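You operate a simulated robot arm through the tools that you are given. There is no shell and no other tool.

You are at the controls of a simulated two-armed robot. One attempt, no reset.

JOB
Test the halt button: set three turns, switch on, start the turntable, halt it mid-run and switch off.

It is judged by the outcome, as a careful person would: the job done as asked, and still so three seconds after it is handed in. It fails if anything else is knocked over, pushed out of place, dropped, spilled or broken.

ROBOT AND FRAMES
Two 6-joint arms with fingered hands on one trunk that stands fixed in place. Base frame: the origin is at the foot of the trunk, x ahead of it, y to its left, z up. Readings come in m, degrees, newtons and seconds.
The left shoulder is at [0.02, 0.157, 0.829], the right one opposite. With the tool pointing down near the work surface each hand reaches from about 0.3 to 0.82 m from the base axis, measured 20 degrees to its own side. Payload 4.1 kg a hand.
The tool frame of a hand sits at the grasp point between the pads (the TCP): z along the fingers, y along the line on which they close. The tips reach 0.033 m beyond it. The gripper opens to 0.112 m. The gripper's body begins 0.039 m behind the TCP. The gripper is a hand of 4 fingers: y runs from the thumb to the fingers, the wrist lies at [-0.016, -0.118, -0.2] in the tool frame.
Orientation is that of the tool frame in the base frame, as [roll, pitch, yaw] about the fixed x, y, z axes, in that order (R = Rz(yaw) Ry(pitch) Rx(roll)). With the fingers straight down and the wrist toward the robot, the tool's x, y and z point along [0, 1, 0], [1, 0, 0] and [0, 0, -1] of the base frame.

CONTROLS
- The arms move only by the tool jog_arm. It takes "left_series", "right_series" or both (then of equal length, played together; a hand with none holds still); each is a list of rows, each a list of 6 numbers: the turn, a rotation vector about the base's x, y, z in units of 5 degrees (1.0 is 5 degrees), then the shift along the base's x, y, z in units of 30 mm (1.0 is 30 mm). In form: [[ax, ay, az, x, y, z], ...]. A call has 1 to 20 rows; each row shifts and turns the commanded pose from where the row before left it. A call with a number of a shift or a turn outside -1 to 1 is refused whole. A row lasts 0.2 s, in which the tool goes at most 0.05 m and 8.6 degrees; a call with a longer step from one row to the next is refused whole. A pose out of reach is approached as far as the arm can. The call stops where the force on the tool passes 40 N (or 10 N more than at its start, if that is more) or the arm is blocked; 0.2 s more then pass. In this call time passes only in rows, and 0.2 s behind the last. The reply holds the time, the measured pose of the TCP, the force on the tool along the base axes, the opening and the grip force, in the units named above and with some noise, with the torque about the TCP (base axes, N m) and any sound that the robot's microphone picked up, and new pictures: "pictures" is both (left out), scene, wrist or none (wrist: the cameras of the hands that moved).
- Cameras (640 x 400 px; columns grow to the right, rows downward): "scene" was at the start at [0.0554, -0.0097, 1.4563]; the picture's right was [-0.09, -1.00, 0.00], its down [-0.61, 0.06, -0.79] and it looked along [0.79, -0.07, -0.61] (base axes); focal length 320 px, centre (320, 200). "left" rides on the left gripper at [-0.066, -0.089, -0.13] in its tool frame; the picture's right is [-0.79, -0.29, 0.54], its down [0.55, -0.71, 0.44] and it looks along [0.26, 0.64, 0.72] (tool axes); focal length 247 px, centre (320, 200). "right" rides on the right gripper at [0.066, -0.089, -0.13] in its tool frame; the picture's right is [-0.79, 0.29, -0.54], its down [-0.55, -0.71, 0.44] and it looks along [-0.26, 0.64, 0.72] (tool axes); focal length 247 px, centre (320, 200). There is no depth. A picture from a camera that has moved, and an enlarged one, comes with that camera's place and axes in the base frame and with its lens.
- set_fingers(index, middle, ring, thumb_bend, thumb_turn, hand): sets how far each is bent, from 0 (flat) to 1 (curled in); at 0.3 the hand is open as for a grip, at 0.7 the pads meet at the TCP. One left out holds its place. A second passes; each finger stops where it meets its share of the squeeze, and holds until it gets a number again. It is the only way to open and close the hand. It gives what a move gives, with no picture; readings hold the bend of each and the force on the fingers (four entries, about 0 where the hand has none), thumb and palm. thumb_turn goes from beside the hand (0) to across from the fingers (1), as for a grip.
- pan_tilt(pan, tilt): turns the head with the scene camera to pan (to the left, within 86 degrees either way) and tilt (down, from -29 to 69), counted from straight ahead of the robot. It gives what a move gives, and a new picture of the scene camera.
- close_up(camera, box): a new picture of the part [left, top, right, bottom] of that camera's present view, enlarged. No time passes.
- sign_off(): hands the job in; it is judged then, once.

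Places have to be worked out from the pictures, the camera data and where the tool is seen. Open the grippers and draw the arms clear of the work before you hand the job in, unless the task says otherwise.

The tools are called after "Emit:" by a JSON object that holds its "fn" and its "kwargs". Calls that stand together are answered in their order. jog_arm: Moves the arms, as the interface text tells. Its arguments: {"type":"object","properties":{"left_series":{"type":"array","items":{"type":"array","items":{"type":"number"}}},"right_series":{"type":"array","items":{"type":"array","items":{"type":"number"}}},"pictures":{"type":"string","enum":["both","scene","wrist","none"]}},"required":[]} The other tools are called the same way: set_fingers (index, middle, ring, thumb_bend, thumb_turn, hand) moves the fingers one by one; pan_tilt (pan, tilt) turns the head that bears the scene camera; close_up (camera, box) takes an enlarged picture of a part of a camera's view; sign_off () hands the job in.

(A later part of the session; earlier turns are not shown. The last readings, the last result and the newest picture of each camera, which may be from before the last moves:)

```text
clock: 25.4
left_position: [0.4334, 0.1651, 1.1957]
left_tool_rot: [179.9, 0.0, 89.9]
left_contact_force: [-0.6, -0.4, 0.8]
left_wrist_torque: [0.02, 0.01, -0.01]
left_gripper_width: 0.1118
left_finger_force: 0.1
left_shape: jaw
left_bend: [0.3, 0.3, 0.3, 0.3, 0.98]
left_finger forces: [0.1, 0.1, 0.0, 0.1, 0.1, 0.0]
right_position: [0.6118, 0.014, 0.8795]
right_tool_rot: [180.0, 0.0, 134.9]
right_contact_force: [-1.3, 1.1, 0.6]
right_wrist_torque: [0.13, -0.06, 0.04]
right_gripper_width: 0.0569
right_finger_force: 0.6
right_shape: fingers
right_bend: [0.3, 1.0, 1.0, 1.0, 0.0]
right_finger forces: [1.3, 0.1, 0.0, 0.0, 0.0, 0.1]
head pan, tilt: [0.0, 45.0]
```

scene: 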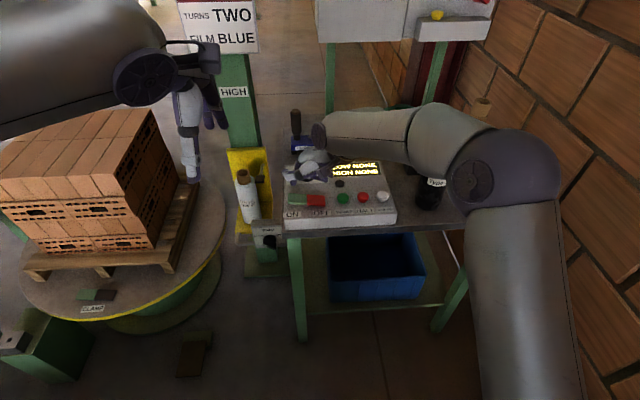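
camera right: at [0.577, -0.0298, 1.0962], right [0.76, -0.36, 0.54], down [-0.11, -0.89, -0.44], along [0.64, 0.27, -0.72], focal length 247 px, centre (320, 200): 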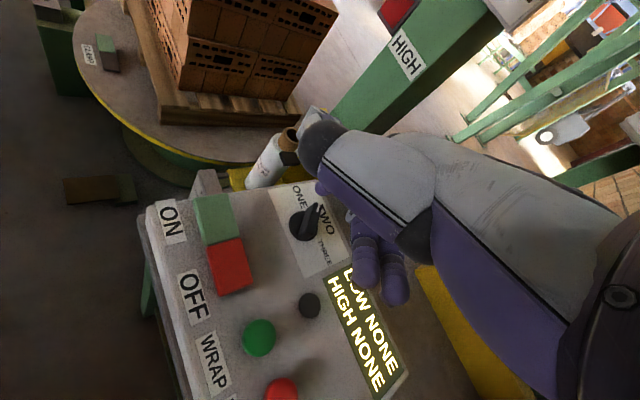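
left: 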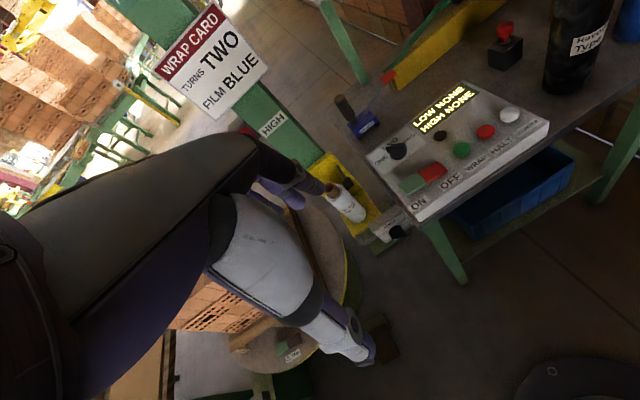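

Light contact now (1.3 N on the index at TCP 0.8795). I keep pressing in small steps.

Emit:
{"fn": "jog_arm", "kwargs": {"right_series": [[0, 0, 0, 0, 0, -0.1], [0, 0, 0, 0, 0, -0.1]], "pictures": "none"}}

Emit:
{"fn": "close_up", "kwargs": {"camera": "scene", "box": [280, 150, 400, 230]}}

```text
clock: 26.0
left_position: [0.4329, 0.1647, 1.1955]
left_tool_rot: [179.9, 0.0, 89.9]
left_contact_force: [0.1, 0.0, 0.1]
left_wrist_torque: [0.01, 0.02, -0.02]
left_gripper_width: 0.1115
left_finger_force: 0.0
left_shape: jaw
left_bend: [0.3, 0.3, 0.3, 0.3, 0.98]
left_finger forces: [0.0, 0.0, 0.0, 0.0, 0.0, 0.1]
right_position: [0.612, 0.0121, 0.8718]
right_tool_rot: [-180.0, 0.0, 135.1]
right_contact_force: [-1.3, -0.2, 1.8]
right_wrist_torque: [0.14, -0.11, 0.02]
right_gripper_width: 0.0567
right_finger_force: 1.1
right_shape: fingers
right_bend: [0.3, 1.0, 1.0, 1.0, 0.0]
right_finger forces: [1.7, 0.0, 0.0, 0.0, 0.1, 0.1]
head pan, tilt: [0.0, 45.0]
```

```text
5.00 times, centred on (340, 190) of scene
camera zoom: at [0.0503, -0.0016, 1.4453], right [0.0, -1.0, 0.0], down [-0.71, 0.0, -0.71], along [0.71, 0.0, -0.71], focal length 1601 px, centre (220, 250)
```

zoom: 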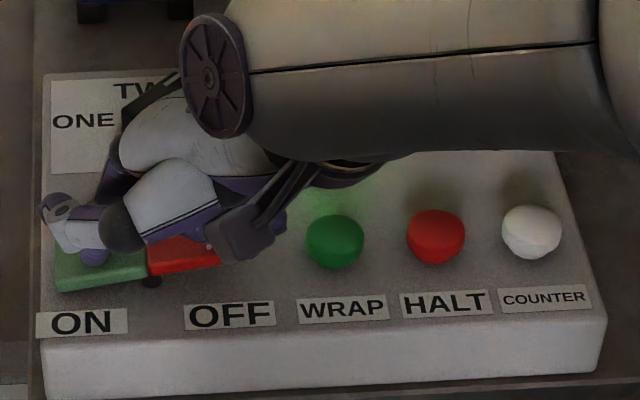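

The rocker flipped: green is now down and a green glow has appeared on the console. One more small press to seat it, then I lift off and look.

Emit:
{"fn": "jog_arm", "kwargs": {"right_series": [[0, 0, 0, 0, 0, -0.1], [0, 0, 0, 0, 0, 0.6], [0, 0, 0, 0, 0, 0.9], [0, 0, 0, 0.4, -0.4, 0.5], [0, 0, 0, 0.4, -0.6, 0]], "pictures": "none"}}

Emit:
{"fn": "close_up", "kwargs": {"camera": "scene", "box": [280, 150, 400, 230]}}

Emit:
{"fn": "close_up", "kwargs": {"camera": "left", "box": [360, 70, 560, 220]}}

```text
clock: 27.2
left_position: [0.433, 0.1661, 1.195]
left_tool_rot: [-180.0, 0.1, 90.0]
left_contact_force: [-0.7, -0.4, 0.4]
left_wrist_torque: [0.01, -0.06, -0.02]
left_gripper_width: 0.1118
left_finger_force: 0.0
left_shape: jaw
left_bend: [0.3, 0.3, 0.3, 0.3, 0.98]
left_finger forces: [0.0, 0.1, 0.0, 0.1, 0.0, 0.0]
right_position: [0.6363, -0.0157, 0.9313]
right_tool_rot: [-180.0, -0.1, 135.0]
right_contact_force: [-0.7, -0.6, 0.7]
right_wrist_torque: [0.01, 0.0, 0.0]
right_gripper_width: 0.0569
right_finger_force: 0.1
right_shape: fingers
right_bend: [0.3, 1.0, 1.0, 1.0, 0.0]
right_finger forces: [0.1, 0.0, 0.0, 0.1, 0.1, 0.1]
head pan, tilt: [0.0, 45.0]
```

```text
5.00 times, centred on (340, 190) of scene
camera zoom: at [0.0503, -0.0014, 1.4453], right [0.0, -1.0, 0.0], down [-0.71, 0.0, -0.71], along [0.71, 0.0, -0.71], focal length 1601 px, centre (220, 250)
```

zoom: 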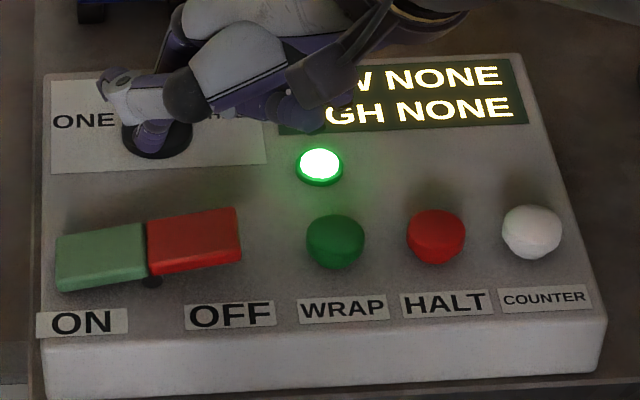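

```text
2.67 times, centred on (460, 145) of left
camera zoom: at [0.3424, 0.0989, 1.326], right [-0.29, -0.79, -0.54], down [-0.71, 0.55, -0.44], along [0.64, 0.26, -0.72], focal length 659 px, centre (-53, 347)
```

zoom: 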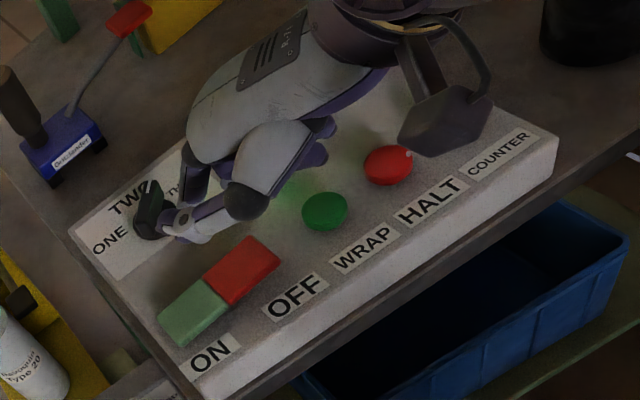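

The machine is on: the lamp is lit green and the rocker has flipped. Next I move the fingertip above WRAP, at about (0.675, -0.0645).

Emit:
{"fn": "jog_arm", "kwargs": {"right_series": [[0, 0, 0, -0.08, -0.84, 0], [0, 0, 0, -0.08, -0.84, 0], [0, 0, 0, -0.08, -0.84, 0], [0, 0, 0, -0.08, -0.84, -0.3]], "pictures": "scene"}}

Emit:
{"fn": "close_up", "kwargs": {"camera": "scene", "box": [310, 150, 410, 230]}}

Emit:
{"fn": "close_up", "kwargs": {"camera": "left", "box": [400, 50, 560, 190]}}

```text
clock: 28.2
left_position: [0.434, 0.165, 1.1948]
left_tool_rot: [-179.9, 0.0, 89.8]
left_contact_force: [-0.2, 0.8, 0.7]
left_wrist_torque: [-0.02, 0.0, 0.01]
left_gripper_width: 0.1115
left_finger_force: 0.1
left_shape: jaw
left_bend: [0.3, 0.3, 0.3, 0.3, 0.98]
left_finger forces: [0.0, 0.0, 0.0, 0.0, 0.0, 0.0]
right_position: [0.6263, -0.1167, 0.9215]
right_tool_rot: [-180.0, 0.0, 135.0]
right_contact_force: [-0.2, -0.1, -0.2]
right_wrist_torque: [-0.02, 0.01, 0.0]
right_gripper_width: 0.0571
right_finger_force: 0.2
right_shape: fingers
right_bend: [0.3, 1.0, 1.0, 1.0, 0.0]
right_finger forces: [0.1, 0.0, 0.0, 0.0, 0.1, 0.0]
head pan, tilt: [0.0, 45.0]
```

scene: 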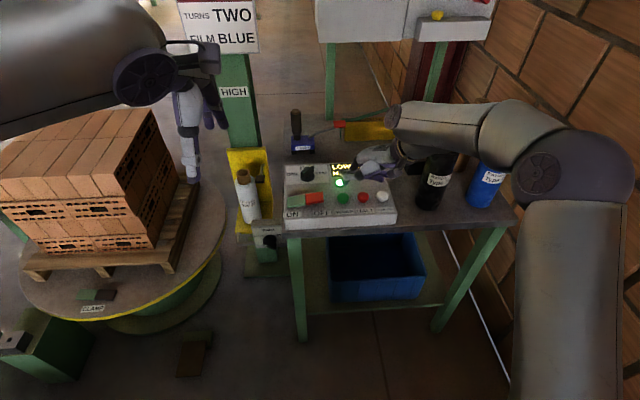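

```text
5.00 times, centred on (360, 190) of scene
camera zoom: at [0.0504, -0.0013, 1.4453], right [0.0, -1.0, 0.0], down [-0.71, 0.0, -0.71], along [0.71, 0.0, -0.71], focal length 1601 px, centre (120, 250)
```

zoom: 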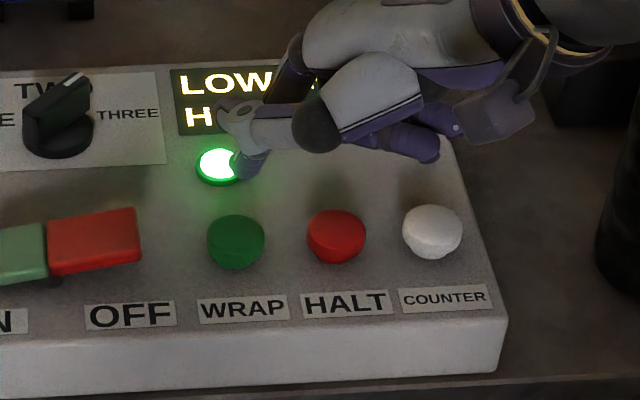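

```text
2.86 times, centred on (480, 120) of left
camera zoom: at [0.3425, 0.099, 1.326], right [-0.29, -0.79, -0.54], down [-0.71, 0.55, -0.44], along [0.64, 0.26, -0.72], focal length 706 px, centre (-137, 429)
```

zoom: 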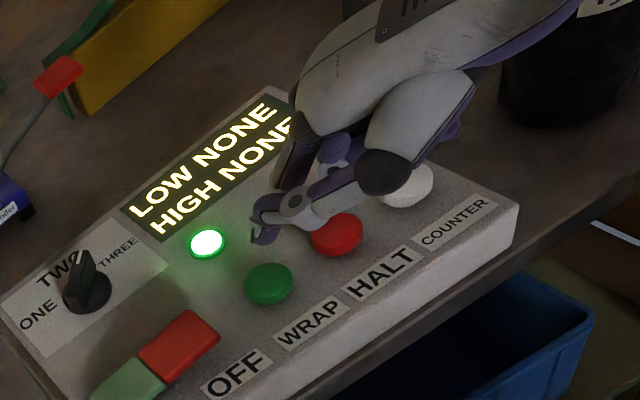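

The tip sits above and slightly behind WRAP in the view. I zoom in for a precise alignment before lowering.

Emit:
{"fn": "close_up", "kwargs": {"camera": "scene", "box": [325, 165, 375, 210]}}

Emit:
{"fn": "close_up", "kwargs": {"camera": "left", "box": [440, 110, 510, 170]}}

Emit:
{"fn": "close_up", "kwargs": {"camera": "right", "box": [0, 0, 640, 400]}}

```text
8.89 times, centred on (350, 188) of scene
camera zoom: at [0.0504, -0.0013, 1.4453], right [0.0, -1.0, 0.0], down [-0.71, 0.0, -0.71], along [0.71, 0.0, -0.71], focal length 2846 px, centre (53, 311)
```

zoom: 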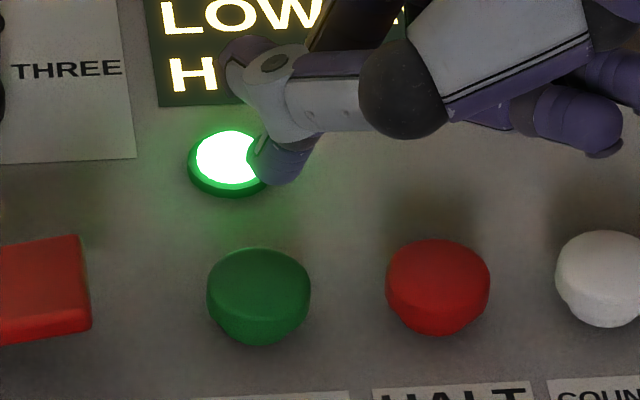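

```text
6.67 times, centred on (475, 140) of left
camera zoom: at [0.3425, 0.099, 1.326], right [-0.29, -0.79, -0.54], down [-0.71, 0.55, -0.44], along [0.64, 0.26, -0.72], focal length 1646 px, centre (-713, 600)
```

zoom: 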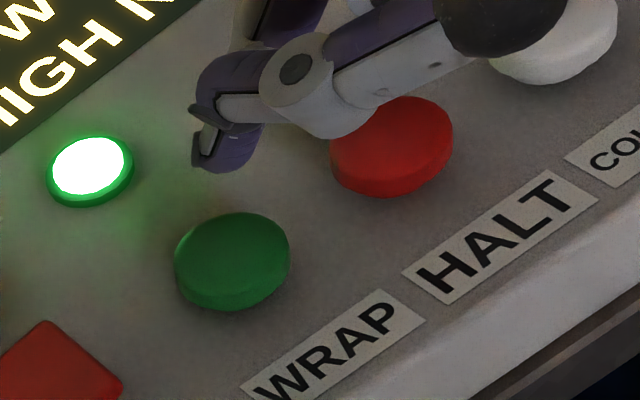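

```text
1.00 times, centred on (320, 200) of right (not enlarged: the box is as wide or as high as the picture)
camera zoom: at [0.517, -0.1335, 1.0527], right [0.76, -0.36, 0.54], down [-0.11, -0.89, -0.44], along [0.64, 0.27, -0.72], focal length 247 px, centre (320, 200)
```

zoom: 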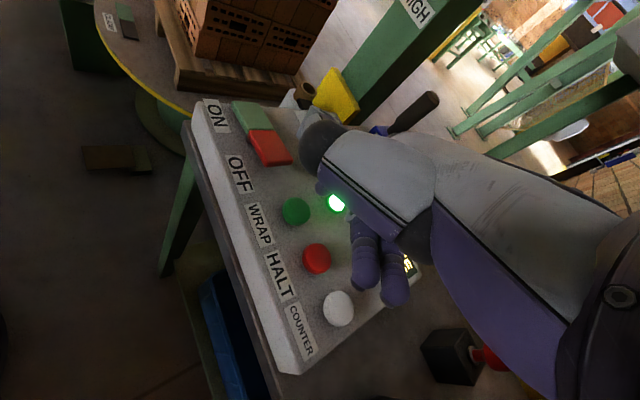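

The tip is a few millimetres forward and right of the WRAP cap centre (0.671, -0.064). I correct that and lower to just above the cap.

Emit:
{"fn": "jog_arm", "kwargs": {"right_series": [[0, 0, 0, -0.17, 0.14, -0.5], [0, 0, 0, 0, 0, -0.5]], "pictures": "none"}}

Emit:
{"fn": "close_up", "kwargs": {"camera": "scene", "box": [325, 165, 375, 210]}}

Emit:
{"fn": "close_up", "kwargs": {"camera": "left", "box": [440, 110, 510, 170]}}

```text
clock: 28.8
left_position: [0.4333, 0.1642, 1.1952]
left_tool_rot: [-180.0, 0.0, 89.9]
left_contact_force: [-0.4, 0.5, 0.4]
left_wrist_torque: [-0.01, -0.03, -0.01]
left_gripper_width: 0.1116
left_finger_force: 0.1
left_shape: jaw
left_bend: [0.3, 0.3, 0.3, 0.3, 0.98]
left_finger forces: [0.1, 0.0, 0.0, 0.1, 0.1, 0.0]
right_position: [0.6214, -0.1121, 0.8918]
right_tool_rot: [180.0, 0.0, 135.0]
right_contact_force: [0.2, -0.8, -0.2]
right_wrist_torque: [0.0, 0.01, 0.01]
right_gripper_width: 0.0568
right_finger_force: 0.1
right_shape: fingers
right_bend: [0.3, 1.0, 1.0, 1.0, 0.0]
right_finger forces: [0.0, 0.0, 0.0, 0.0, 0.0, 0.0]
head pan, tilt: [0.0, 45.0]
```

```text
8.89 times, centred on (350, 188) of scene
camera zoom: at [0.0503, -0.0016, 1.4453], right [0.0, -1.0, 0.0], down [-0.71, 0.0, -0.71], along [0.71, 0.0, -0.71], focal length 2846 px, centre (53, 311)
```

zoom: 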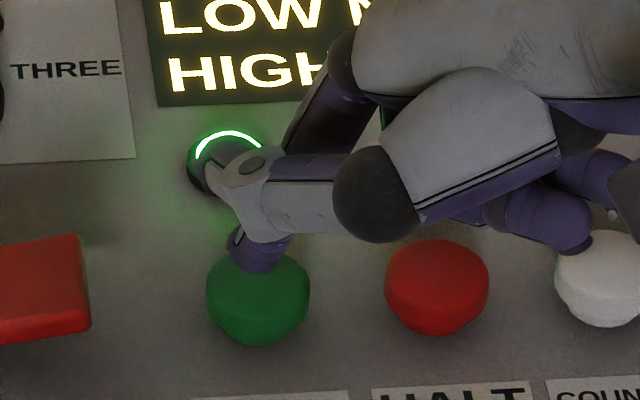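

```text
6.67 times, centred on (475, 140) of left
camera zoom: at [0.3424, 0.0987, 1.326], right [-0.29, -0.79, -0.54], down [-0.71, 0.55, -0.44], along [0.64, 0.26, -0.72], focal length 1646 px, centre (-713, 600)
```

zoom: 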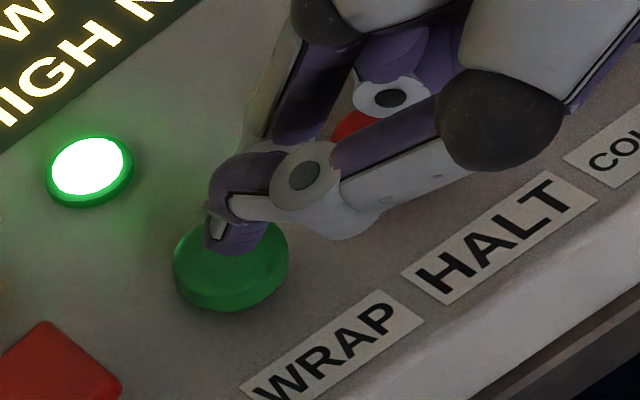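

The tip is centred above WRAP, and HALT lies +3.5 mm in x and -55 mm in y from it. I press WRAP down in small steps.

Emit:
{"fn": "jog_arm", "kwargs": {"right_series": [[0, 0, 0, 0, 0, -0.15], [0, 0, 0, 0, 0, -0.15], [0, 0, 0, 0, 0, -0.1]], "pictures": "scene"}}

```text
clock: 29.6
left_position: [0.4333, 0.1644, 1.1952]
left_tool_rot: [180.0, 0.0, 89.9]
left_contact_force: [0.4, -1.1, -1.0]
left_wrist_torque: [0.01, -0.01, 0.02]
left_gripper_width: 0.1117
left_finger_force: 0.0
left_shape: jaw
left_bend: [0.3, 0.3, 0.3, 0.3, 0.98]
left_finger forces: [0.1, 0.0, 0.1, 0.0, 0.1, 0.1]
right_position: [0.6207, -0.1124, 0.8797]
right_tool_rot: [180.0, 0.1, 135.0]
right_contact_force: [-0.2, 0.6, -0.7]
right_wrist_torque: [0.01, 0.0, 0.01]
right_gripper_width: 0.0569
right_finger_force: 0.1
right_shape: fingers
right_bend: [0.3, 1.0, 1.0, 1.0, 0.0]
right_finger forces: [0.0, 0.0, 0.0, 0.0, 0.0, 0.1]
head pan, tilt: [0.0, 45.0]
```

scene: 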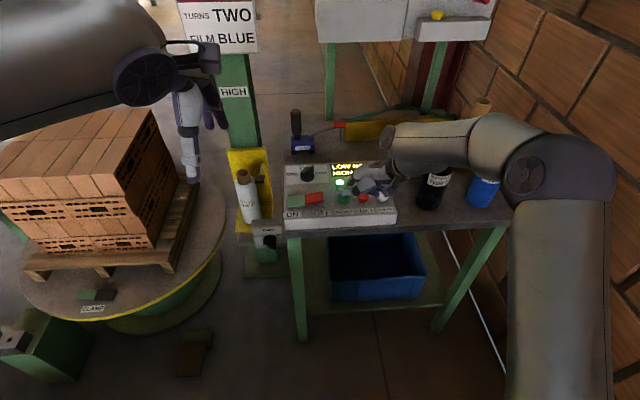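

No contact yet at TCP 0.880; I continue down.

Emit:
{"fn": "jog_arm", "kwargs": {"right_series": [[0, 0, 0, 0, 0, -0.1], [0, 0, 0, 0, 0, -0.1]], "pictures": "none"}}

Emit:
{"fn": "close_up", "kwargs": {"camera": "scene", "box": [325, 165, 375, 210]}}

```text
clock: 30.2
left_position: [0.4345, 0.1648, 1.1944]
left_tool_rot: [-179.9, 0.0, 89.9]
left_contact_force: [0.6, -0.2, 0.2]
left_wrist_torque: [0.0, 0.0, 0.01]
left_gripper_width: 0.1118
left_finger_force: 0.0
left_shape: jaw
left_bend: [0.3, 0.3, 0.3, 0.3, 0.98]
left_finger forces: [0.0, 0.1, 0.1, 0.0, 0.0, 0.0]
right_position: [0.6204, -0.1142, 0.8728]
right_tool_rot: [179.9, 0.0, 135.0]
right_contact_force: [0.0, 0.2, 1.3]
right_wrist_torque: [0.06, -0.06, -0.02]
right_gripper_width: 0.0568
right_finger_force: 0.4
right_shape: fingers
right_bend: [0.3, 1.0, 1.0, 1.0, 0.0]
right_finger forces: [1.0, 0.0, 0.0, 0.0, 0.0, 0.0]
head pan, tilt: [0.0, 45.0]
```

```text
8.89 times, centred on (350, 188) of scene
camera zoom: at [0.0504, -0.0016, 1.4453], right [0.0, -1.0, 0.0], down [-0.71, 0.0, -0.71], along [0.71, 0.0, -0.71], focal length 2846 px, centre (53, 311)
```

zoom: 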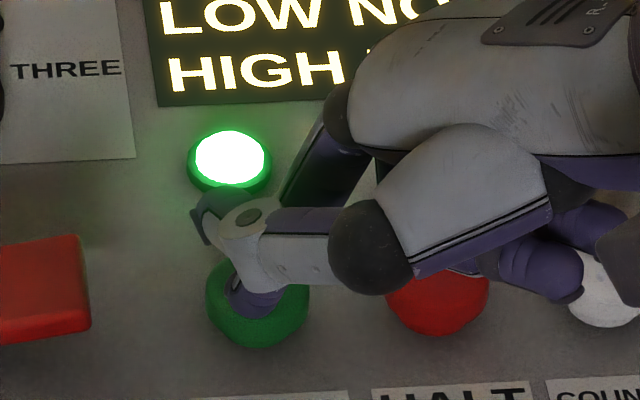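

Light contact (1 N), but the fingertip is about 11 mm toward the robot from the cap's centre, because the cap is lower than I'd estimated. I lift slightly, shift forward 11 mm and come back down.

Emit:
{"fn": "jog_arm", "kwargs": {"right_series": [[0, 0, 0, 0, 0, 0.35], [0, 0, 0, 0.37, 0, 0], [0, 0, 0, 0, 0, -0.2]], "pictures": "none"}}

Emit:
{"fn": "close_up", "kwargs": {"camera": "scene", "box": [325, 165, 375, 210]}}

Emit:
{"fn": "close_up", "kwargs": {"camera": "left", "box": [440, 110, 510, 170]}}

```text
clock: 31.0
left_position: [0.4335, 0.1652, 1.1955]
left_tool_rot: [179.9, 0.0, 89.9]
left_contact_force: [0.1, -0.7, 0.9]
left_wrist_torque: [-0.01, 0.02, 0.01]
left_gripper_width: 0.1117
left_finger_force: 0.1
left_shape: jaw
left_bend: [0.3, 0.3, 0.3, 0.3, 0.98]
left_finger forces: [0.1, 0.0, 0.1, 0.0, 0.0, 0.0]
right_position: [0.6321, -0.1124, 0.8775]
right_tool_rot: [-180.0, -0.1, 135.0]
right_contact_force: [1.0, -0.3, -0.2]
right_wrist_torque: [-0.01, 0.02, 0.0]
right_gripper_width: 0.0569
right_finger_force: 0.0
right_shape: fingers
right_bend: [0.3, 1.0, 1.0, 1.0, 0.0]
right_finger forces: [0.0, 0.1, 0.0, 0.1, 0.0, 0.0]
head pan, tilt: [0.0, 45.0]
```

```text
8.89 times, centred on (350, 188) of scene
camera zoom: at [0.0504, -0.0016, 1.4453], right [0.0, -1.0, 0.0], down [-0.71, 0.0, -0.71], along [0.71, 0.0, -0.71], focal length 2846 px, centre (53, 311)
```

zoom: 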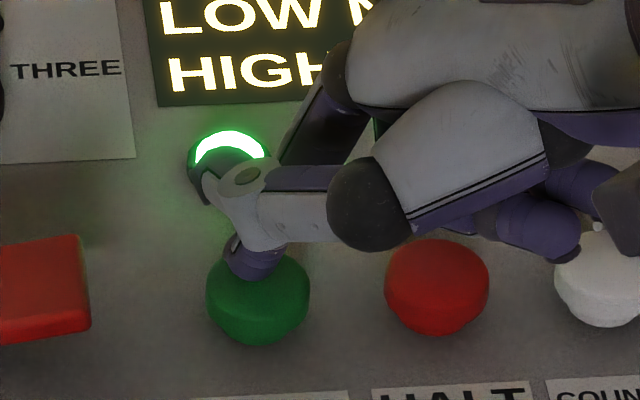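

```text
6.67 times, centred on (475, 140) of left
camera zoom: at [0.3425, 0.0987, 1.326], right [-0.29, -0.79, -0.54], down [-0.71, 0.55, -0.44], along [0.64, 0.26, -0.72], focal length 1646 px, centre (-713, 600)
```

zoom: 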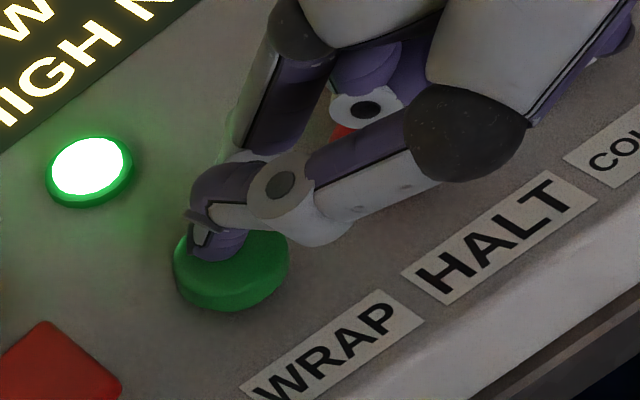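

Now the tip is centred over the cap. I press down about 10 mm in small rows.

Emit:
{"fn": "jog_arm", "kwargs": {"right_series": [[0, 0, 0, 0, 0, -0.15], [0, 0, 0, 0, 0, -0.1], [0, 0, 0, 0, 0, -0.1]], "pictures": "scene"}}

Emit:
{"fn": "close_up", "kwargs": {"camera": "scene", "box": [325, 165, 375, 210]}}

```text
clock: 31.8
left_position: [0.4331, 0.1645, 1.1956]
left_tool_rot: [180.0, 0.1, 89.8]
left_contact_force: [-0.9, -0.5, 0.7]
left_wrist_torque: [-0.01, -0.03, 0.03]
left_gripper_width: 0.1115
left_finger_force: 0.0
left_shape: jaw
left_bend: [0.3, 0.3, 0.3, 0.3, 0.98]
left_finger forces: [0.1, 0.1, 0.0, 0.0, 0.0, 0.1]
right_position: [0.6313, -0.1134, 0.868]
right_tool_rot: [-180.0, -0.1, 135.0]
right_contact_force: [-0.6, -0.7, 3.5]
right_wrist_torque: [0.2, -0.12, -0.02]
right_gripper_width: 0.0566
right_finger_force: 1.6
right_shape: fingers
right_bend: [0.3, 1.0, 1.0, 1.0, 0.0]
right_finger forces: [4.1, 0.1, 0.0, 0.1, 0.1, 0.0]
head pan, tilt: [0.0, 45.0]
heard: click
```

scene: 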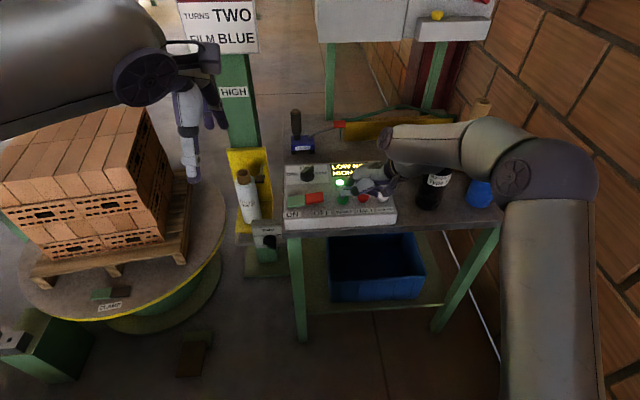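

```text
8.89 times, centred on (350, 188) of scene
camera zoom: at [0.0503, -0.0016, 1.4453], right [0.0, -1.0, 0.0], down [-0.71, 0.0, -0.71], along [0.71, 0.0, -0.71], focal length 2846 px, centre (53, 311)
```

zoom: 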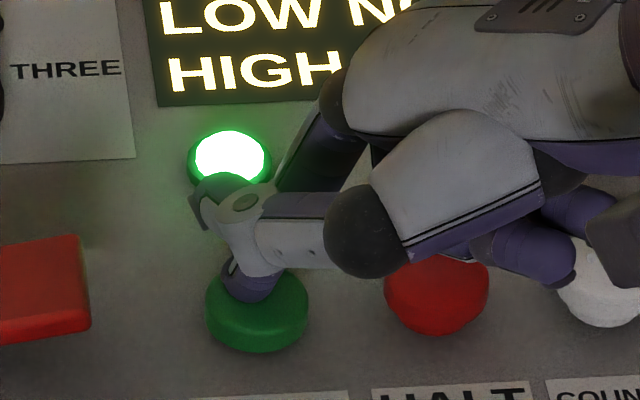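

A click was heard and the turntable has started: the CLAMP plate and the load have moved. I lift and shift to above HALT.

Emit:
{"fn": "jog_arm", "kwargs": {"right_series": [[0, 0, 0, 0, 0, 0.8], [0, 0, 0, 0.067, -0.925, 0], [0, 0, 0, 0.067, -0.925, 0], [0, 0, 0, 0, 0, -0.4]], "pictures": "scene"}}

Emit:
{"fn": "close_up", "kwargs": {"camera": "scene", "box": [335, 165, 395, 210]}}

Emit:
{"fn": "close_up", "kwargs": {"camera": "left", "box": [440, 90, 530, 170]}}

```text
clock: 32.8
left_position: [0.4335, 0.1638, 1.1961]
left_tool_rot: [-180.0, -0.1, 89.7]
left_contact_force: [0.0, 0.2, -0.6]
left_wrist_torque: [-0.02, -0.01, -0.01]
left_gripper_width: 0.1115
left_finger_force: 0.1
left_shape: jaw
left_bend: [0.3, 0.3, 0.3, 0.3, 0.98]
left_finger forces: [0.1, 0.0, 0.0, 0.0, 0.0, 0.1]
right_position: [0.6355, -0.1694, 0.8778]
right_tool_rot: [-180.0, 0.1, 135.1]
right_contact_force: [0.2, -0.1, -0.6]
right_wrist_torque: [-0.04, -0.01, -0.01]
right_gripper_width: 0.0569
right_finger_force: 0.1
right_shape: fingers
right_bend: [0.3, 1.0, 1.0, 1.0, 0.0]
right_finger forces: [0.0, 0.0, 0.1, 0.1, 0.1, 0.0]
head pan, tilt: [0.0, 45.0]
```

scene: 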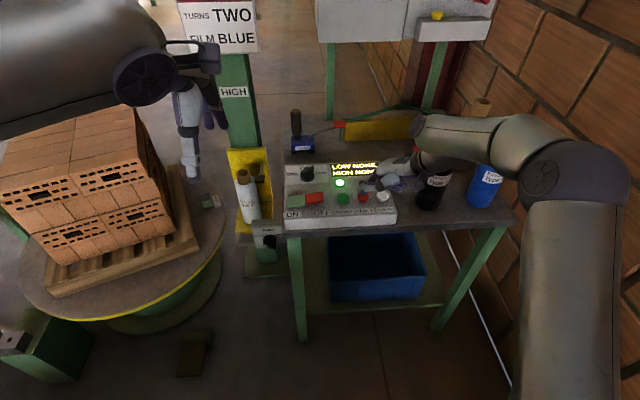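

```text
8.89 times, centred on (365, 188) of scene
camera zoom: at [0.0504, -0.0015, 1.4453], right [0.0, -1.0, 0.0], down [-0.71, 0.0, -0.71], along [0.71, 0.0, -0.71], focal length 2846 px, centre (-80, 311)
```

zoom: 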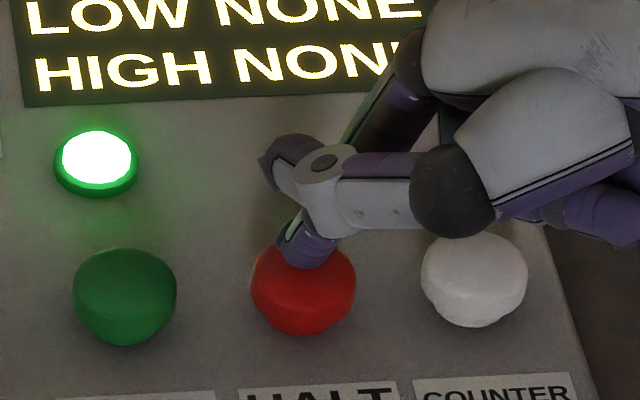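

```text
5.00 times, centred on (485, 130) of left
camera zoom: at [0.3425, 0.0987, 1.326], right [-0.29, -0.79, -0.54], down [-0.71, 0.55, -0.44], along [0.64, 0.26, -0.72], focal length 1235 px, centre (-505, 550)
```

zoom: 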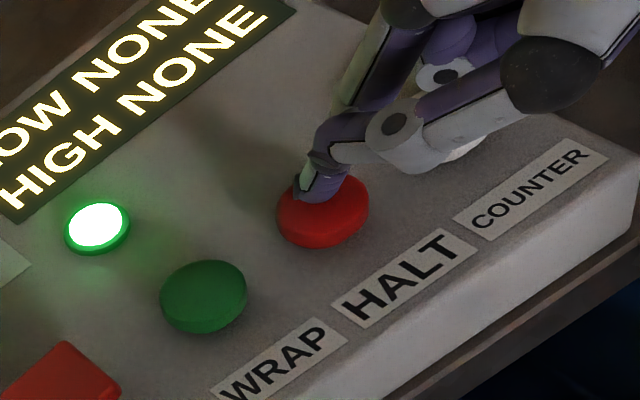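

The turntable is clearly running (about a third of a turn so far), and the tip is centred over HALT. I press HALT now.

Emit:
{"fn": "jog_arm", "kwargs": {"right_series": [[0, 0, 0, 0, 0, -0.25], [0, 0, 0, 0, 0, -0.15], [0, 0, 0, 0, 0, -0.05]], "pictures": "scene"}}

```text
clock: 33.6
left_position: [0.433, 0.1649, 1.1958]
left_tool_rot: [-180.0, -0.1, 89.8]
left_contact_force: [-0.2, -0.1, 0.1]
left_wrist_torque: [0.02, -0.01, 0.01]
left_gripper_width: 0.1117
left_finger_force: 0.0
left_shape: jaw
left_bend: [0.3, 0.3, 0.3, 0.3, 0.98]
left_finger forces: [0.0, 0.0, 0.1, 0.0, 0.0, 0.0]
right_position: [0.6371, -0.17, 0.8666]
right_tool_rot: [179.9, 0.2, 135.1]
right_contact_force: [-0.2, -1.2, 9.3]
right_wrist_torque: [0.44, -0.25, 0.02]
right_gripper_width: 0.0569
right_finger_force: 4.6
right_shape: fingers
right_bend: [0.3, 1.0, 1.0, 1.0, 0.0]
right_finger forces: [8.6, 0.0, 0.0, 0.0, 0.1, 0.0]
head pan, tilt: [0.0, 45.0]
heard: click
```

scene: 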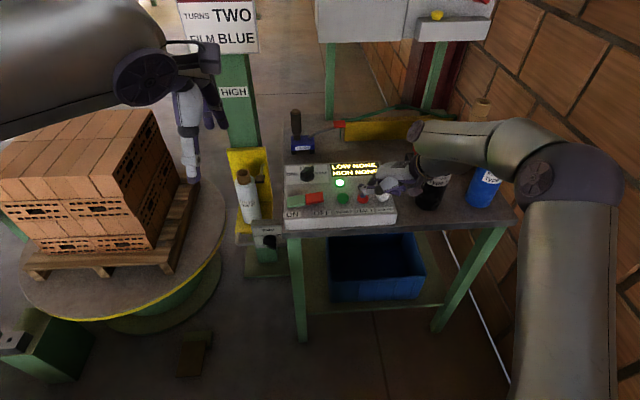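

A second click was heard. I lift off HALT and compare pictures to check the turntable has stopped.

Emit:
{"fn": "jog_arm", "kwargs": {"right_series": [[0, 0, 0, 0, 0, 0.9], [0, 0, 0, 0, 0, 0.9]], "pictures": "scene"}}

Emit:
{"fn": "close_up", "kwargs": {"camera": "scene", "box": [280, 150, 400, 230]}}

Emit:
{"fn": "close_up", "kwargs": {"camera": "scene", "box": [0, 90, 270, 330]}}

```text
clock: 34.2
left_position: [0.4329, 0.1633, 1.196]
left_tool_rot: [-179.9, 0.0, 89.9]
left_contact_force: [-0.3, -0.3, 0.6]
left_wrist_torque: [-0.02, 0.01, 0.02]
left_gripper_width: 0.1114
left_finger_force: 0.1
left_shape: jaw
left_bend: [0.3, 0.3, 0.3, 0.3, 0.98]
left_finger forces: [0.0, 0.0, 0.0, 0.1, 0.1, 0.0]
right_position: [0.6363, -0.1688, 0.9192]
right_tool_rot: [-179.8, 0.0, 135.0]
right_contact_force: [0.4, 0.1, -0.3]
right_wrist_torque: [0.0, 0.01, 0.0]
right_gripper_width: 0.0573
right_finger_force: 0.0
right_shape: fingers
right_bend: [0.3, 1.0, 1.0, 1.0, 0.0]
right_finger forces: [0.0, 0.0, 0.0, 0.0, 0.1, 0.0]
head pan, tilt: [0.0, 45.0]
```

scene: 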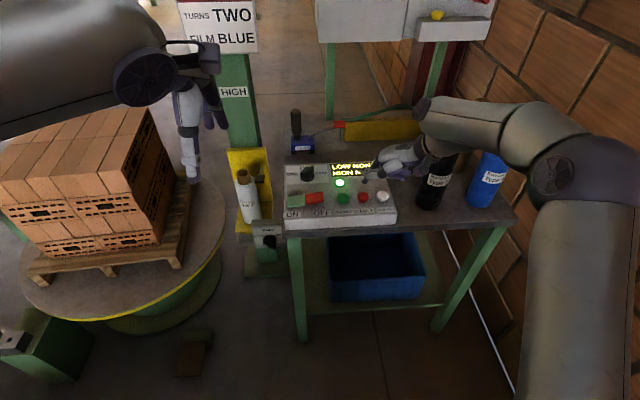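

```text
5.00 times, centred on (340, 190) of scene
camera zoom: at [0.0506, -0.0016, 1.4453], right [0.0, -1.0, 0.0], down [-0.71, 0.0, -0.71], along [0.71, 0.0, -0.71], focal length 1601 px, centre (220, 250)
```

zoom: 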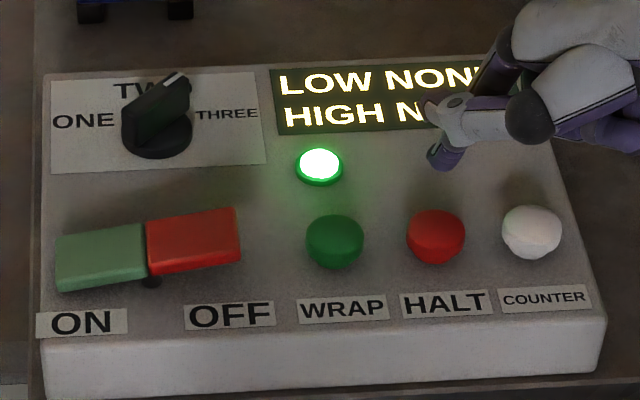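

```text
1.67 times, centred on (135, 210) of scene
camera zoom: at [0.0506, -0.0016, 1.4453], right [0.0, -1.0, 0.0], down [-0.71, 0.0, -0.71], along [0.71, 0.0, -0.71], focal length 534 px, centre (628, 183)
```

zoom: 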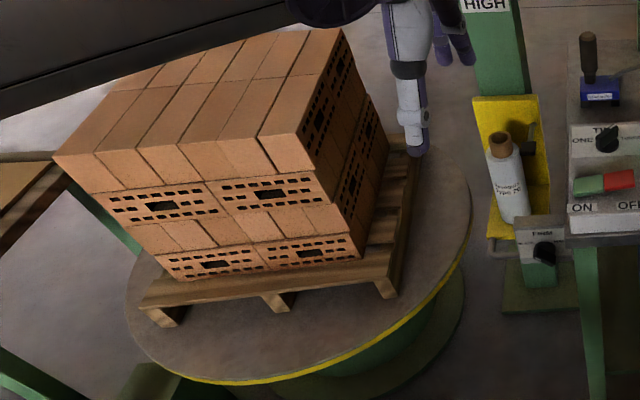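

The pallet pose changed only a few degrees after the press, likely coasting to rest. I let a little time pass by moving toward OFF at a safe height, and compare again.

Emit:
{"fn": "jog_arm", "kwargs": {"right_series": [[0, 0, 0, -0.1, 0.84, 0], [0, 0, 0, -0.1, 0.84, 0], [0, 0, 0, -0.1, 0.84, 0], [0, 0, 0, -0.1, 0.84, 0]], "pictures": "scene"}}

Emit:
{"fn": "close_up", "kwargs": {"camera": "scene", "box": [0, 90, 270, 330]}}

Emit:
{"fn": "close_up", "kwargs": {"camera": "scene", "box": [280, 150, 400, 230]}}

```text
clock: 35.2
left_position: [0.4335, 0.1646, 1.196]
left_tool_rot: [180.0, 0.0, 89.9]
left_contact_force: [0.1, -0.7, 0.3]
left_wrist_torque: [0.0, -0.01, -0.02]
left_gripper_width: 0.1115
left_finger_force: 0.0
left_shape: jaw
left_bend: [0.3, 0.3, 0.3, 0.3, 0.98]
left_finger forces: [0.0, 0.0, 0.0, 0.0, 0.1, 0.1]
right_position: [0.6251, -0.0678, 0.9202]
right_tool_rot: [-180.0, -0.1, 135.0]
right_contact_force: [0.2, 0.0, 0.5]
right_wrist_torque: [0.01, -0.02, 0.01]
right_gripper_width: 0.057
right_finger_force: 0.1
right_shape: fingers
right_bend: [0.3, 1.0, 1.0, 1.0, 0.0]
right_finger forces: [0.0, 0.0, 0.0, 0.0, 0.0, 0.1]
head pan, tilt: [0.0, 45.0]
```

scene: 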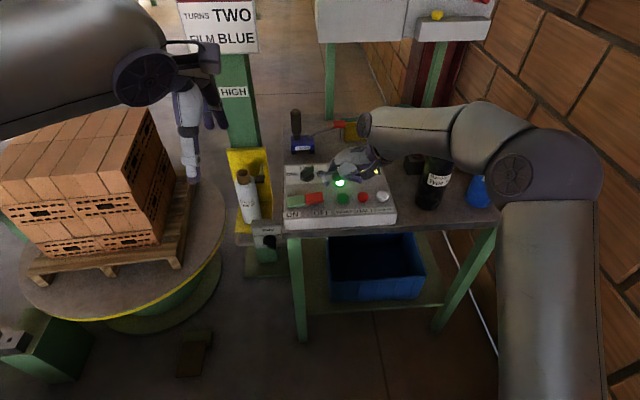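

```text
1.67 times, centred on (135, 210) of scene
camera zoom: at [0.0504, -0.0019, 1.4453], right [0.0, -1.0, 0.0], down [-0.71, 0.0, -0.71], along [0.71, 0.0, -0.71], focal length 534 px, centre (628, 183)
```

zoom: 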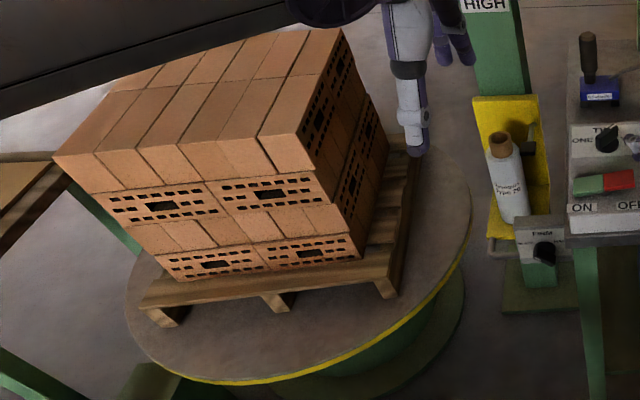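

```text
5.00 times, centred on (340, 190) of scene
camera zoom: at [0.0504, -0.0019, 1.4453], right [0.0, -1.0, 0.0], down [-0.71, 0.0, -0.71], along [0.71, 0.0, -0.71], focal length 1601 px, centre (220, 250)
```

zoom: 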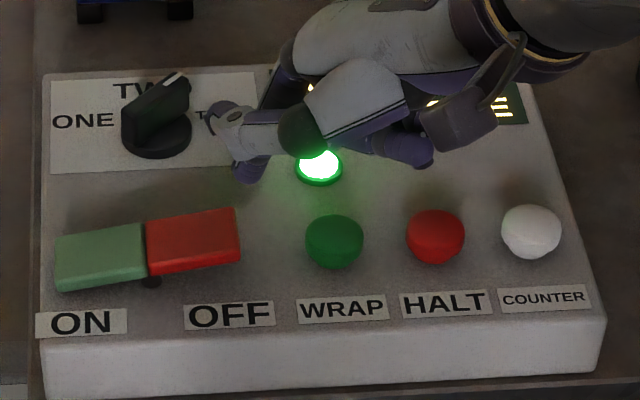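

The turntable is at rest in an identical pose, halted mid-run. Now I bring the tip over the raised red OFF half, at about (0.674, 0.006), and lower to just above it.

Emit:
{"fn": "jog_arm", "kwargs": {"right_series": [[0, 0, 0, -0.13, 0.73, 0], [0, 0, 0, 0, 0, -0.6], [0, 0, 0, 0, 0, -0.4]], "pictures": "none"}}

Emit:
{"fn": "close_up", "kwargs": {"camera": "scene", "box": [285, 160, 355, 220]}}

Emit:
{"fn": "close_up", "kwargs": {"camera": "left", "box": [390, 120, 490, 200]}}

```text
clock: 36.0
left_position: [0.4332, 0.1649, 1.1967]
left_tool_rot: [-179.9, 0.1, 89.9]
left_contact_force: [0.5, -0.7, -0.1]
left_wrist_torque: [-0.02, 0.01, 0.03]
left_gripper_width: 0.1117
left_finger_force: 0.0
left_shape: jaw
left_bend: [0.3, 0.3, 0.3, 0.3, 0.98]
left_finger forces: [0.1, 0.0, 0.0, 0.1, 0.0, 0.0]
right_position: [0.6204, -0.0461, 0.8901]
right_tool_rot: [-179.9, 0.0, 135.0]
right_contact_force: [-0.3, 0.1, -0.1]
right_wrist_torque: [-0.01, -0.01, 0.02]
right_gripper_width: 0.0569
right_finger_force: 0.1
right_shape: fingers
right_bend: [0.3, 1.0, 1.0, 1.0, 0.0]
right_finger forces: [0.0, 0.0, 0.0, 0.1, 0.1, 0.0]
head pan, tilt: [0.0, 45.0]
```

```text
6.67 times, centred on (320, 190) of scene
camera zoom: at [0.0503, -0.0016, 1.4453], right [0.0, -1.0, 0.0], down [-0.71, 0.0, -0.71], along [0.71, 0.0, -0.71], focal length 2135 px, centre (320, 267)
```

zoom: 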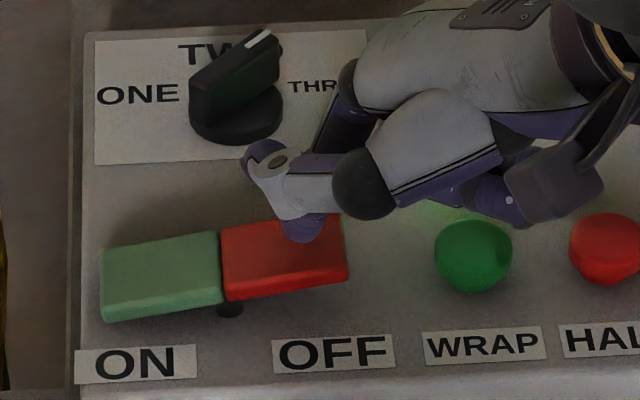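

```text
5.00 times, centred on (440, 160) of left
camera zoom: at [0.3424, 0.0987, 1.326], right [-0.29, -0.79, -0.54], down [-0.71, 0.55, -0.44], along [0.64, 0.26, -0.72], focal length 1235 px, centre (-280, 400)
```

zoom: 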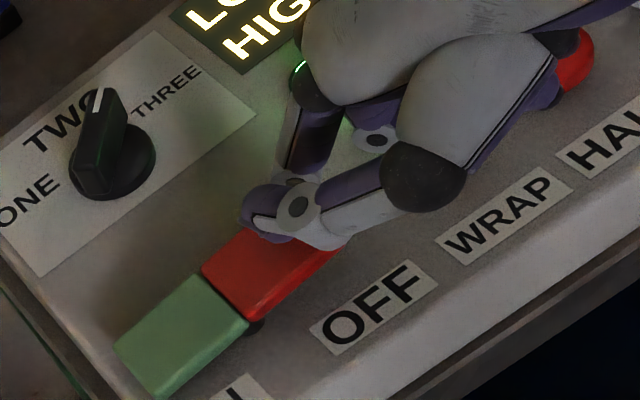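

The tip is above the outer part of the red half. I press it down the same depth that flipped ON (TCP to about 0.869).

Emit:
{"fn": "jog_arm", "kwargs": {"right_series": [[0, 0, 0, 0, 0, -0.3], [0, 0, 0, 0, 0, -0.1], [0, 0, 0, 0, 0, -0.1], [0, 0, 0, 0, 0, -0.1], [0, 0, 0, 0, 0, -0.1]], "pictures": "none"}}

Emit:
{"fn": "close_up", "kwargs": {"camera": "scene", "box": [285, 160, 355, 220]}}

```text
clock: 37.2
left_position: [0.4324, 0.1652, 1.1959]
left_tool_rot: [-180.0, 0.0, 90.0]
left_contact_force: [-1.1, -0.8, -0.9]
left_wrist_torque: [0.01, 0.0, 0.01]
left_gripper_width: 0.1114
left_finger_force: 0.0
left_shape: jaw
left_bend: [0.3, 0.3, 0.3, 0.3, 0.98]
left_finger forces: [0.0, 0.0, 0.0, 0.0, 0.1, 0.0]
right_position: [0.6201, -0.0462, 0.8703]
right_tool_rot: [179.7, 0.1, 134.9]
right_contact_force: [-7.1, -4.5, 20.4]
right_wrist_torque: [1.12, -0.53, 0.34]
right_gripper_width: 0.057
right_finger_force: 10.2
right_shape: fingers
right_bend: [0.3, 1.0, 1.0, 1.0, 0.0]
right_finger forces: [20.3, 0.0, 0.0, 0.0, 0.0, 0.0]
head pan, tilt: [0.0, 45.0]
```

```text
6.67 times, centred on (320, 190) of scene
camera zoom: at [0.0496, -0.0017, 1.4453], right [0.0, -1.0, 0.0], down [-0.71, 0.0, -0.71], along [0.71, 0.0, -0.71], focal length 2135 px, centre (320, 267)
```

zoom: 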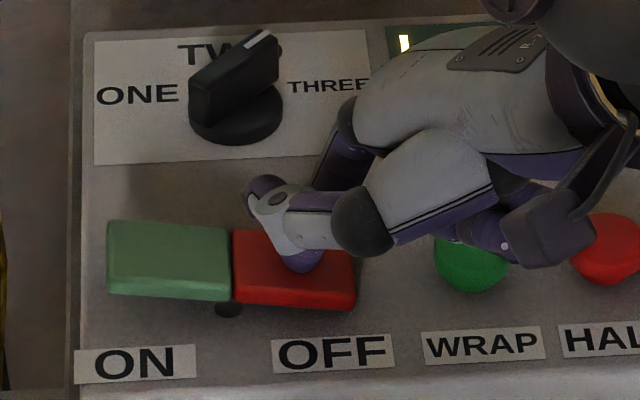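

The rocker has flipped back: red is down, green up, and the glow is gone. I lift straight off at once.

Emit:
{"fn": "jog_arm", "kwargs": {"right_series": [[0, 0, 0, 0, 0, 0.5], [0, 0, 0, 0, 0, 0.9], [0, 0, 0, 0, 0, 0.9], [0, 0, 0, 0, 0, 0.9], [0, 0, 0, 0, 0, 0.9], [0, 0, 0, -0.3, -0.3, 0.9]], "pictures": "scene"}}

Emit:
{"fn": "close_up", "kwargs": {"camera": "scene", "box": [280, 150, 400, 230]}}

Emit:
{"fn": "close_up", "kwargs": {"camera": "left", "box": [360, 70, 560, 220]}}

```text
clock: 38.6
left_position: [0.4335, 0.1655, 1.195]
left_tool_rot: [180.0, 0.0, 89.9]
left_contact_force: [-0.4, -0.5, 0.1]
left_wrist_torque: [-0.03, 0.0, 0.02]
left_gripper_width: 0.1116
left_finger_force: 0.2
left_shape: jaw
left_bend: [0.3, 0.3, 0.3, 0.3, 0.98]
left_finger forces: [0.0, 0.0, 0.0, 0.0, 0.1, 0.0]
right_position: [0.6115, -0.0545, 1.0193]
right_tool_rot: [-179.8, 0.0, 135.0]
right_contact_force: [0.3, 0.0, 0.6]
right_wrist_torque: [-0.03, 0.02, 0.01]
right_gripper_width: 0.0568
right_finger_force: 0.0
right_shape: fingers
right_bend: [0.3, 1.0, 1.0, 1.0, 0.0]
right_finger forces: [0.0, 0.0, 0.1, 0.1, 0.0, 0.0]
head pan, tilt: [0.0, 45.0]
```

scene: 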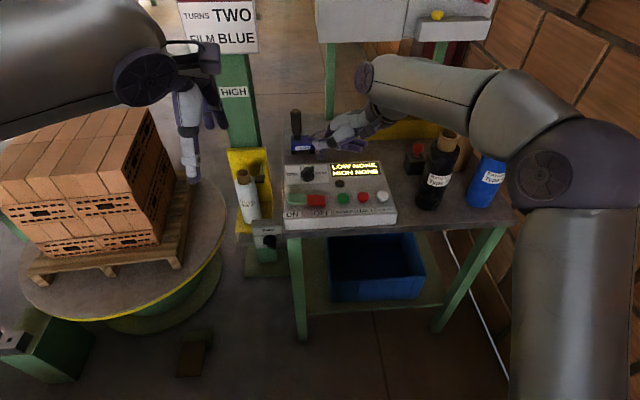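

```text
5.00 times, centred on (340, 190) of scene
camera zoom: at [0.0507, -0.0015, 1.4453], right [0.0, -1.0, 0.0], down [-0.71, 0.0, -0.71], along [0.71, 0.0, -0.71], focal length 1601 px, centre (220, 250)
```

zoom: 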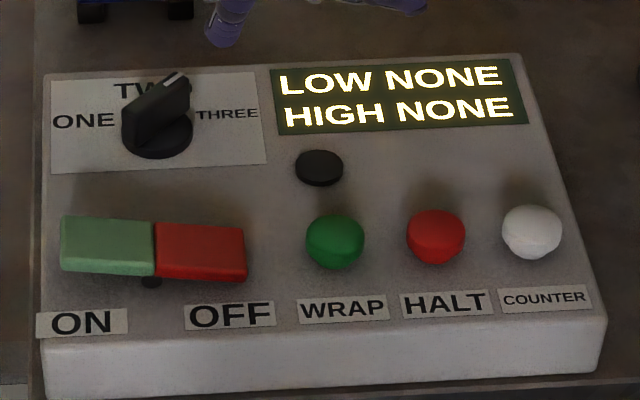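

```text
2.67 times, centred on (460, 145) of left
camera zoom: at [0.3427, 0.0988, 1.326], right [-0.29, -0.79, -0.54], down [-0.71, 0.55, -0.44], along [0.64, 0.26, -0.72], focal length 659 px, centre (-53, 347)
```

zoom: 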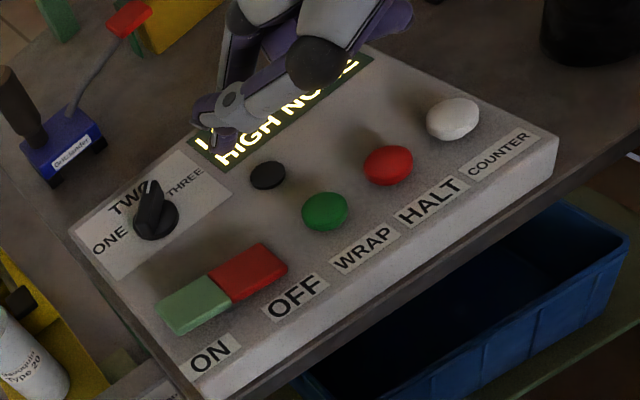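

The console shows OFF, lamp dark, dial at THREE, buttons released, and the turntable halted part-way. I withdraw the right arm: raise, yaw back, then return to its starting spot.

Emit:
{"fn": "jog_arm", "kwargs": {"right_series": [[0, 0, 0, -0.3, 0, 0.7], [0, 0, -1, -0.4, 0, 0.6], [0, 0, -1, -0.4, 0, 0.6], [0, 0, -1, -0.4, -0.2, 0.6], [0, 0, -1, -0.4, -0.2, 0.5], [0, 0, -1, -0.4, -0.4, 0.4], [0, 0, -1, -0.4, -0.6, 0], [0, 0, -1, -0.4, -0.8, 0], [0, 0, -1, -0.2, -0.8, 0], [0, 0, -1, -0.2, -0.8, 0], [0, 0, 0, 0, -0.8, 0], [0, 0, 0, 0, -0.8, 0], [0, 0, 0, 0, -0.8, 0], [0, 0, 0, 0, -0.6, 0]], "pictures": "both"}}

```text
clock: 41.6
left_position: [0.4324, 0.1655, 1.1947]
left_tool_rot: [180.0, 0.0, 89.8]
left_contact_force: [0.0, 0.1, 0.0]
left_wrist_torque: [0.01, 0.02, -0.01]
left_gripper_width: 0.1116
left_finger_force: 0.1
left_shape: jaw
left_bend: [0.3, 0.3, 0.3, 0.3, 0.98]
left_finger forces: [0.0, 0.1, 0.0, 0.0, 0.0, 0.1]
right_position: [0.5072, -0.2575, 1.1222]
right_tool_rot: [179.9, 0.1, 90.0]
right_contact_force: [0.1, 0.3, 0.6]
right_wrist_torque: [0.0, 0.01, 0.01]
right_gripper_width: 0.0568
right_finger_force: 0.0
right_shape: fingers
right_bend: [0.3, 1.0, 1.0, 1.0, 0.0]
right_finger forces: [0.0, 0.0, 0.0, 0.1, 0.0, 0.1]
head pan, tilt: [0.0, 45.0]
camera right: at [0.4181, -0.1927, 1.2519], right [0.29, -0.79, 0.54], down [-0.71, -0.55, -0.44], along [0.64, -0.26, -0.72], focal length 247 px, centre (320, 200)
```

scene: 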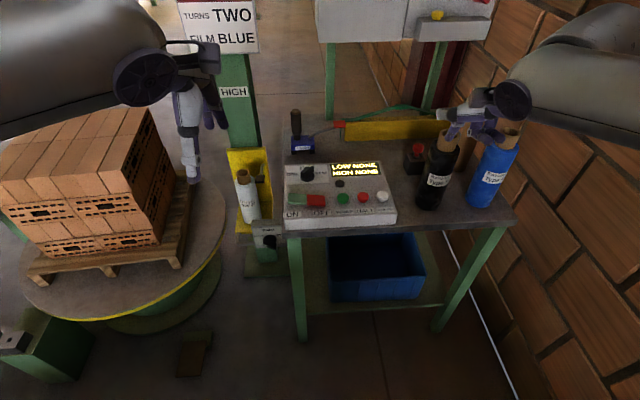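
right: 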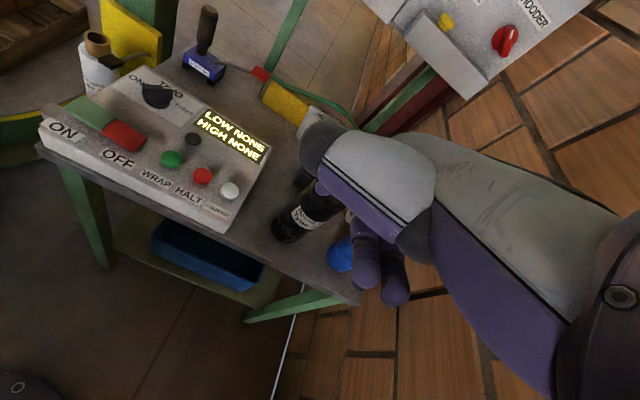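

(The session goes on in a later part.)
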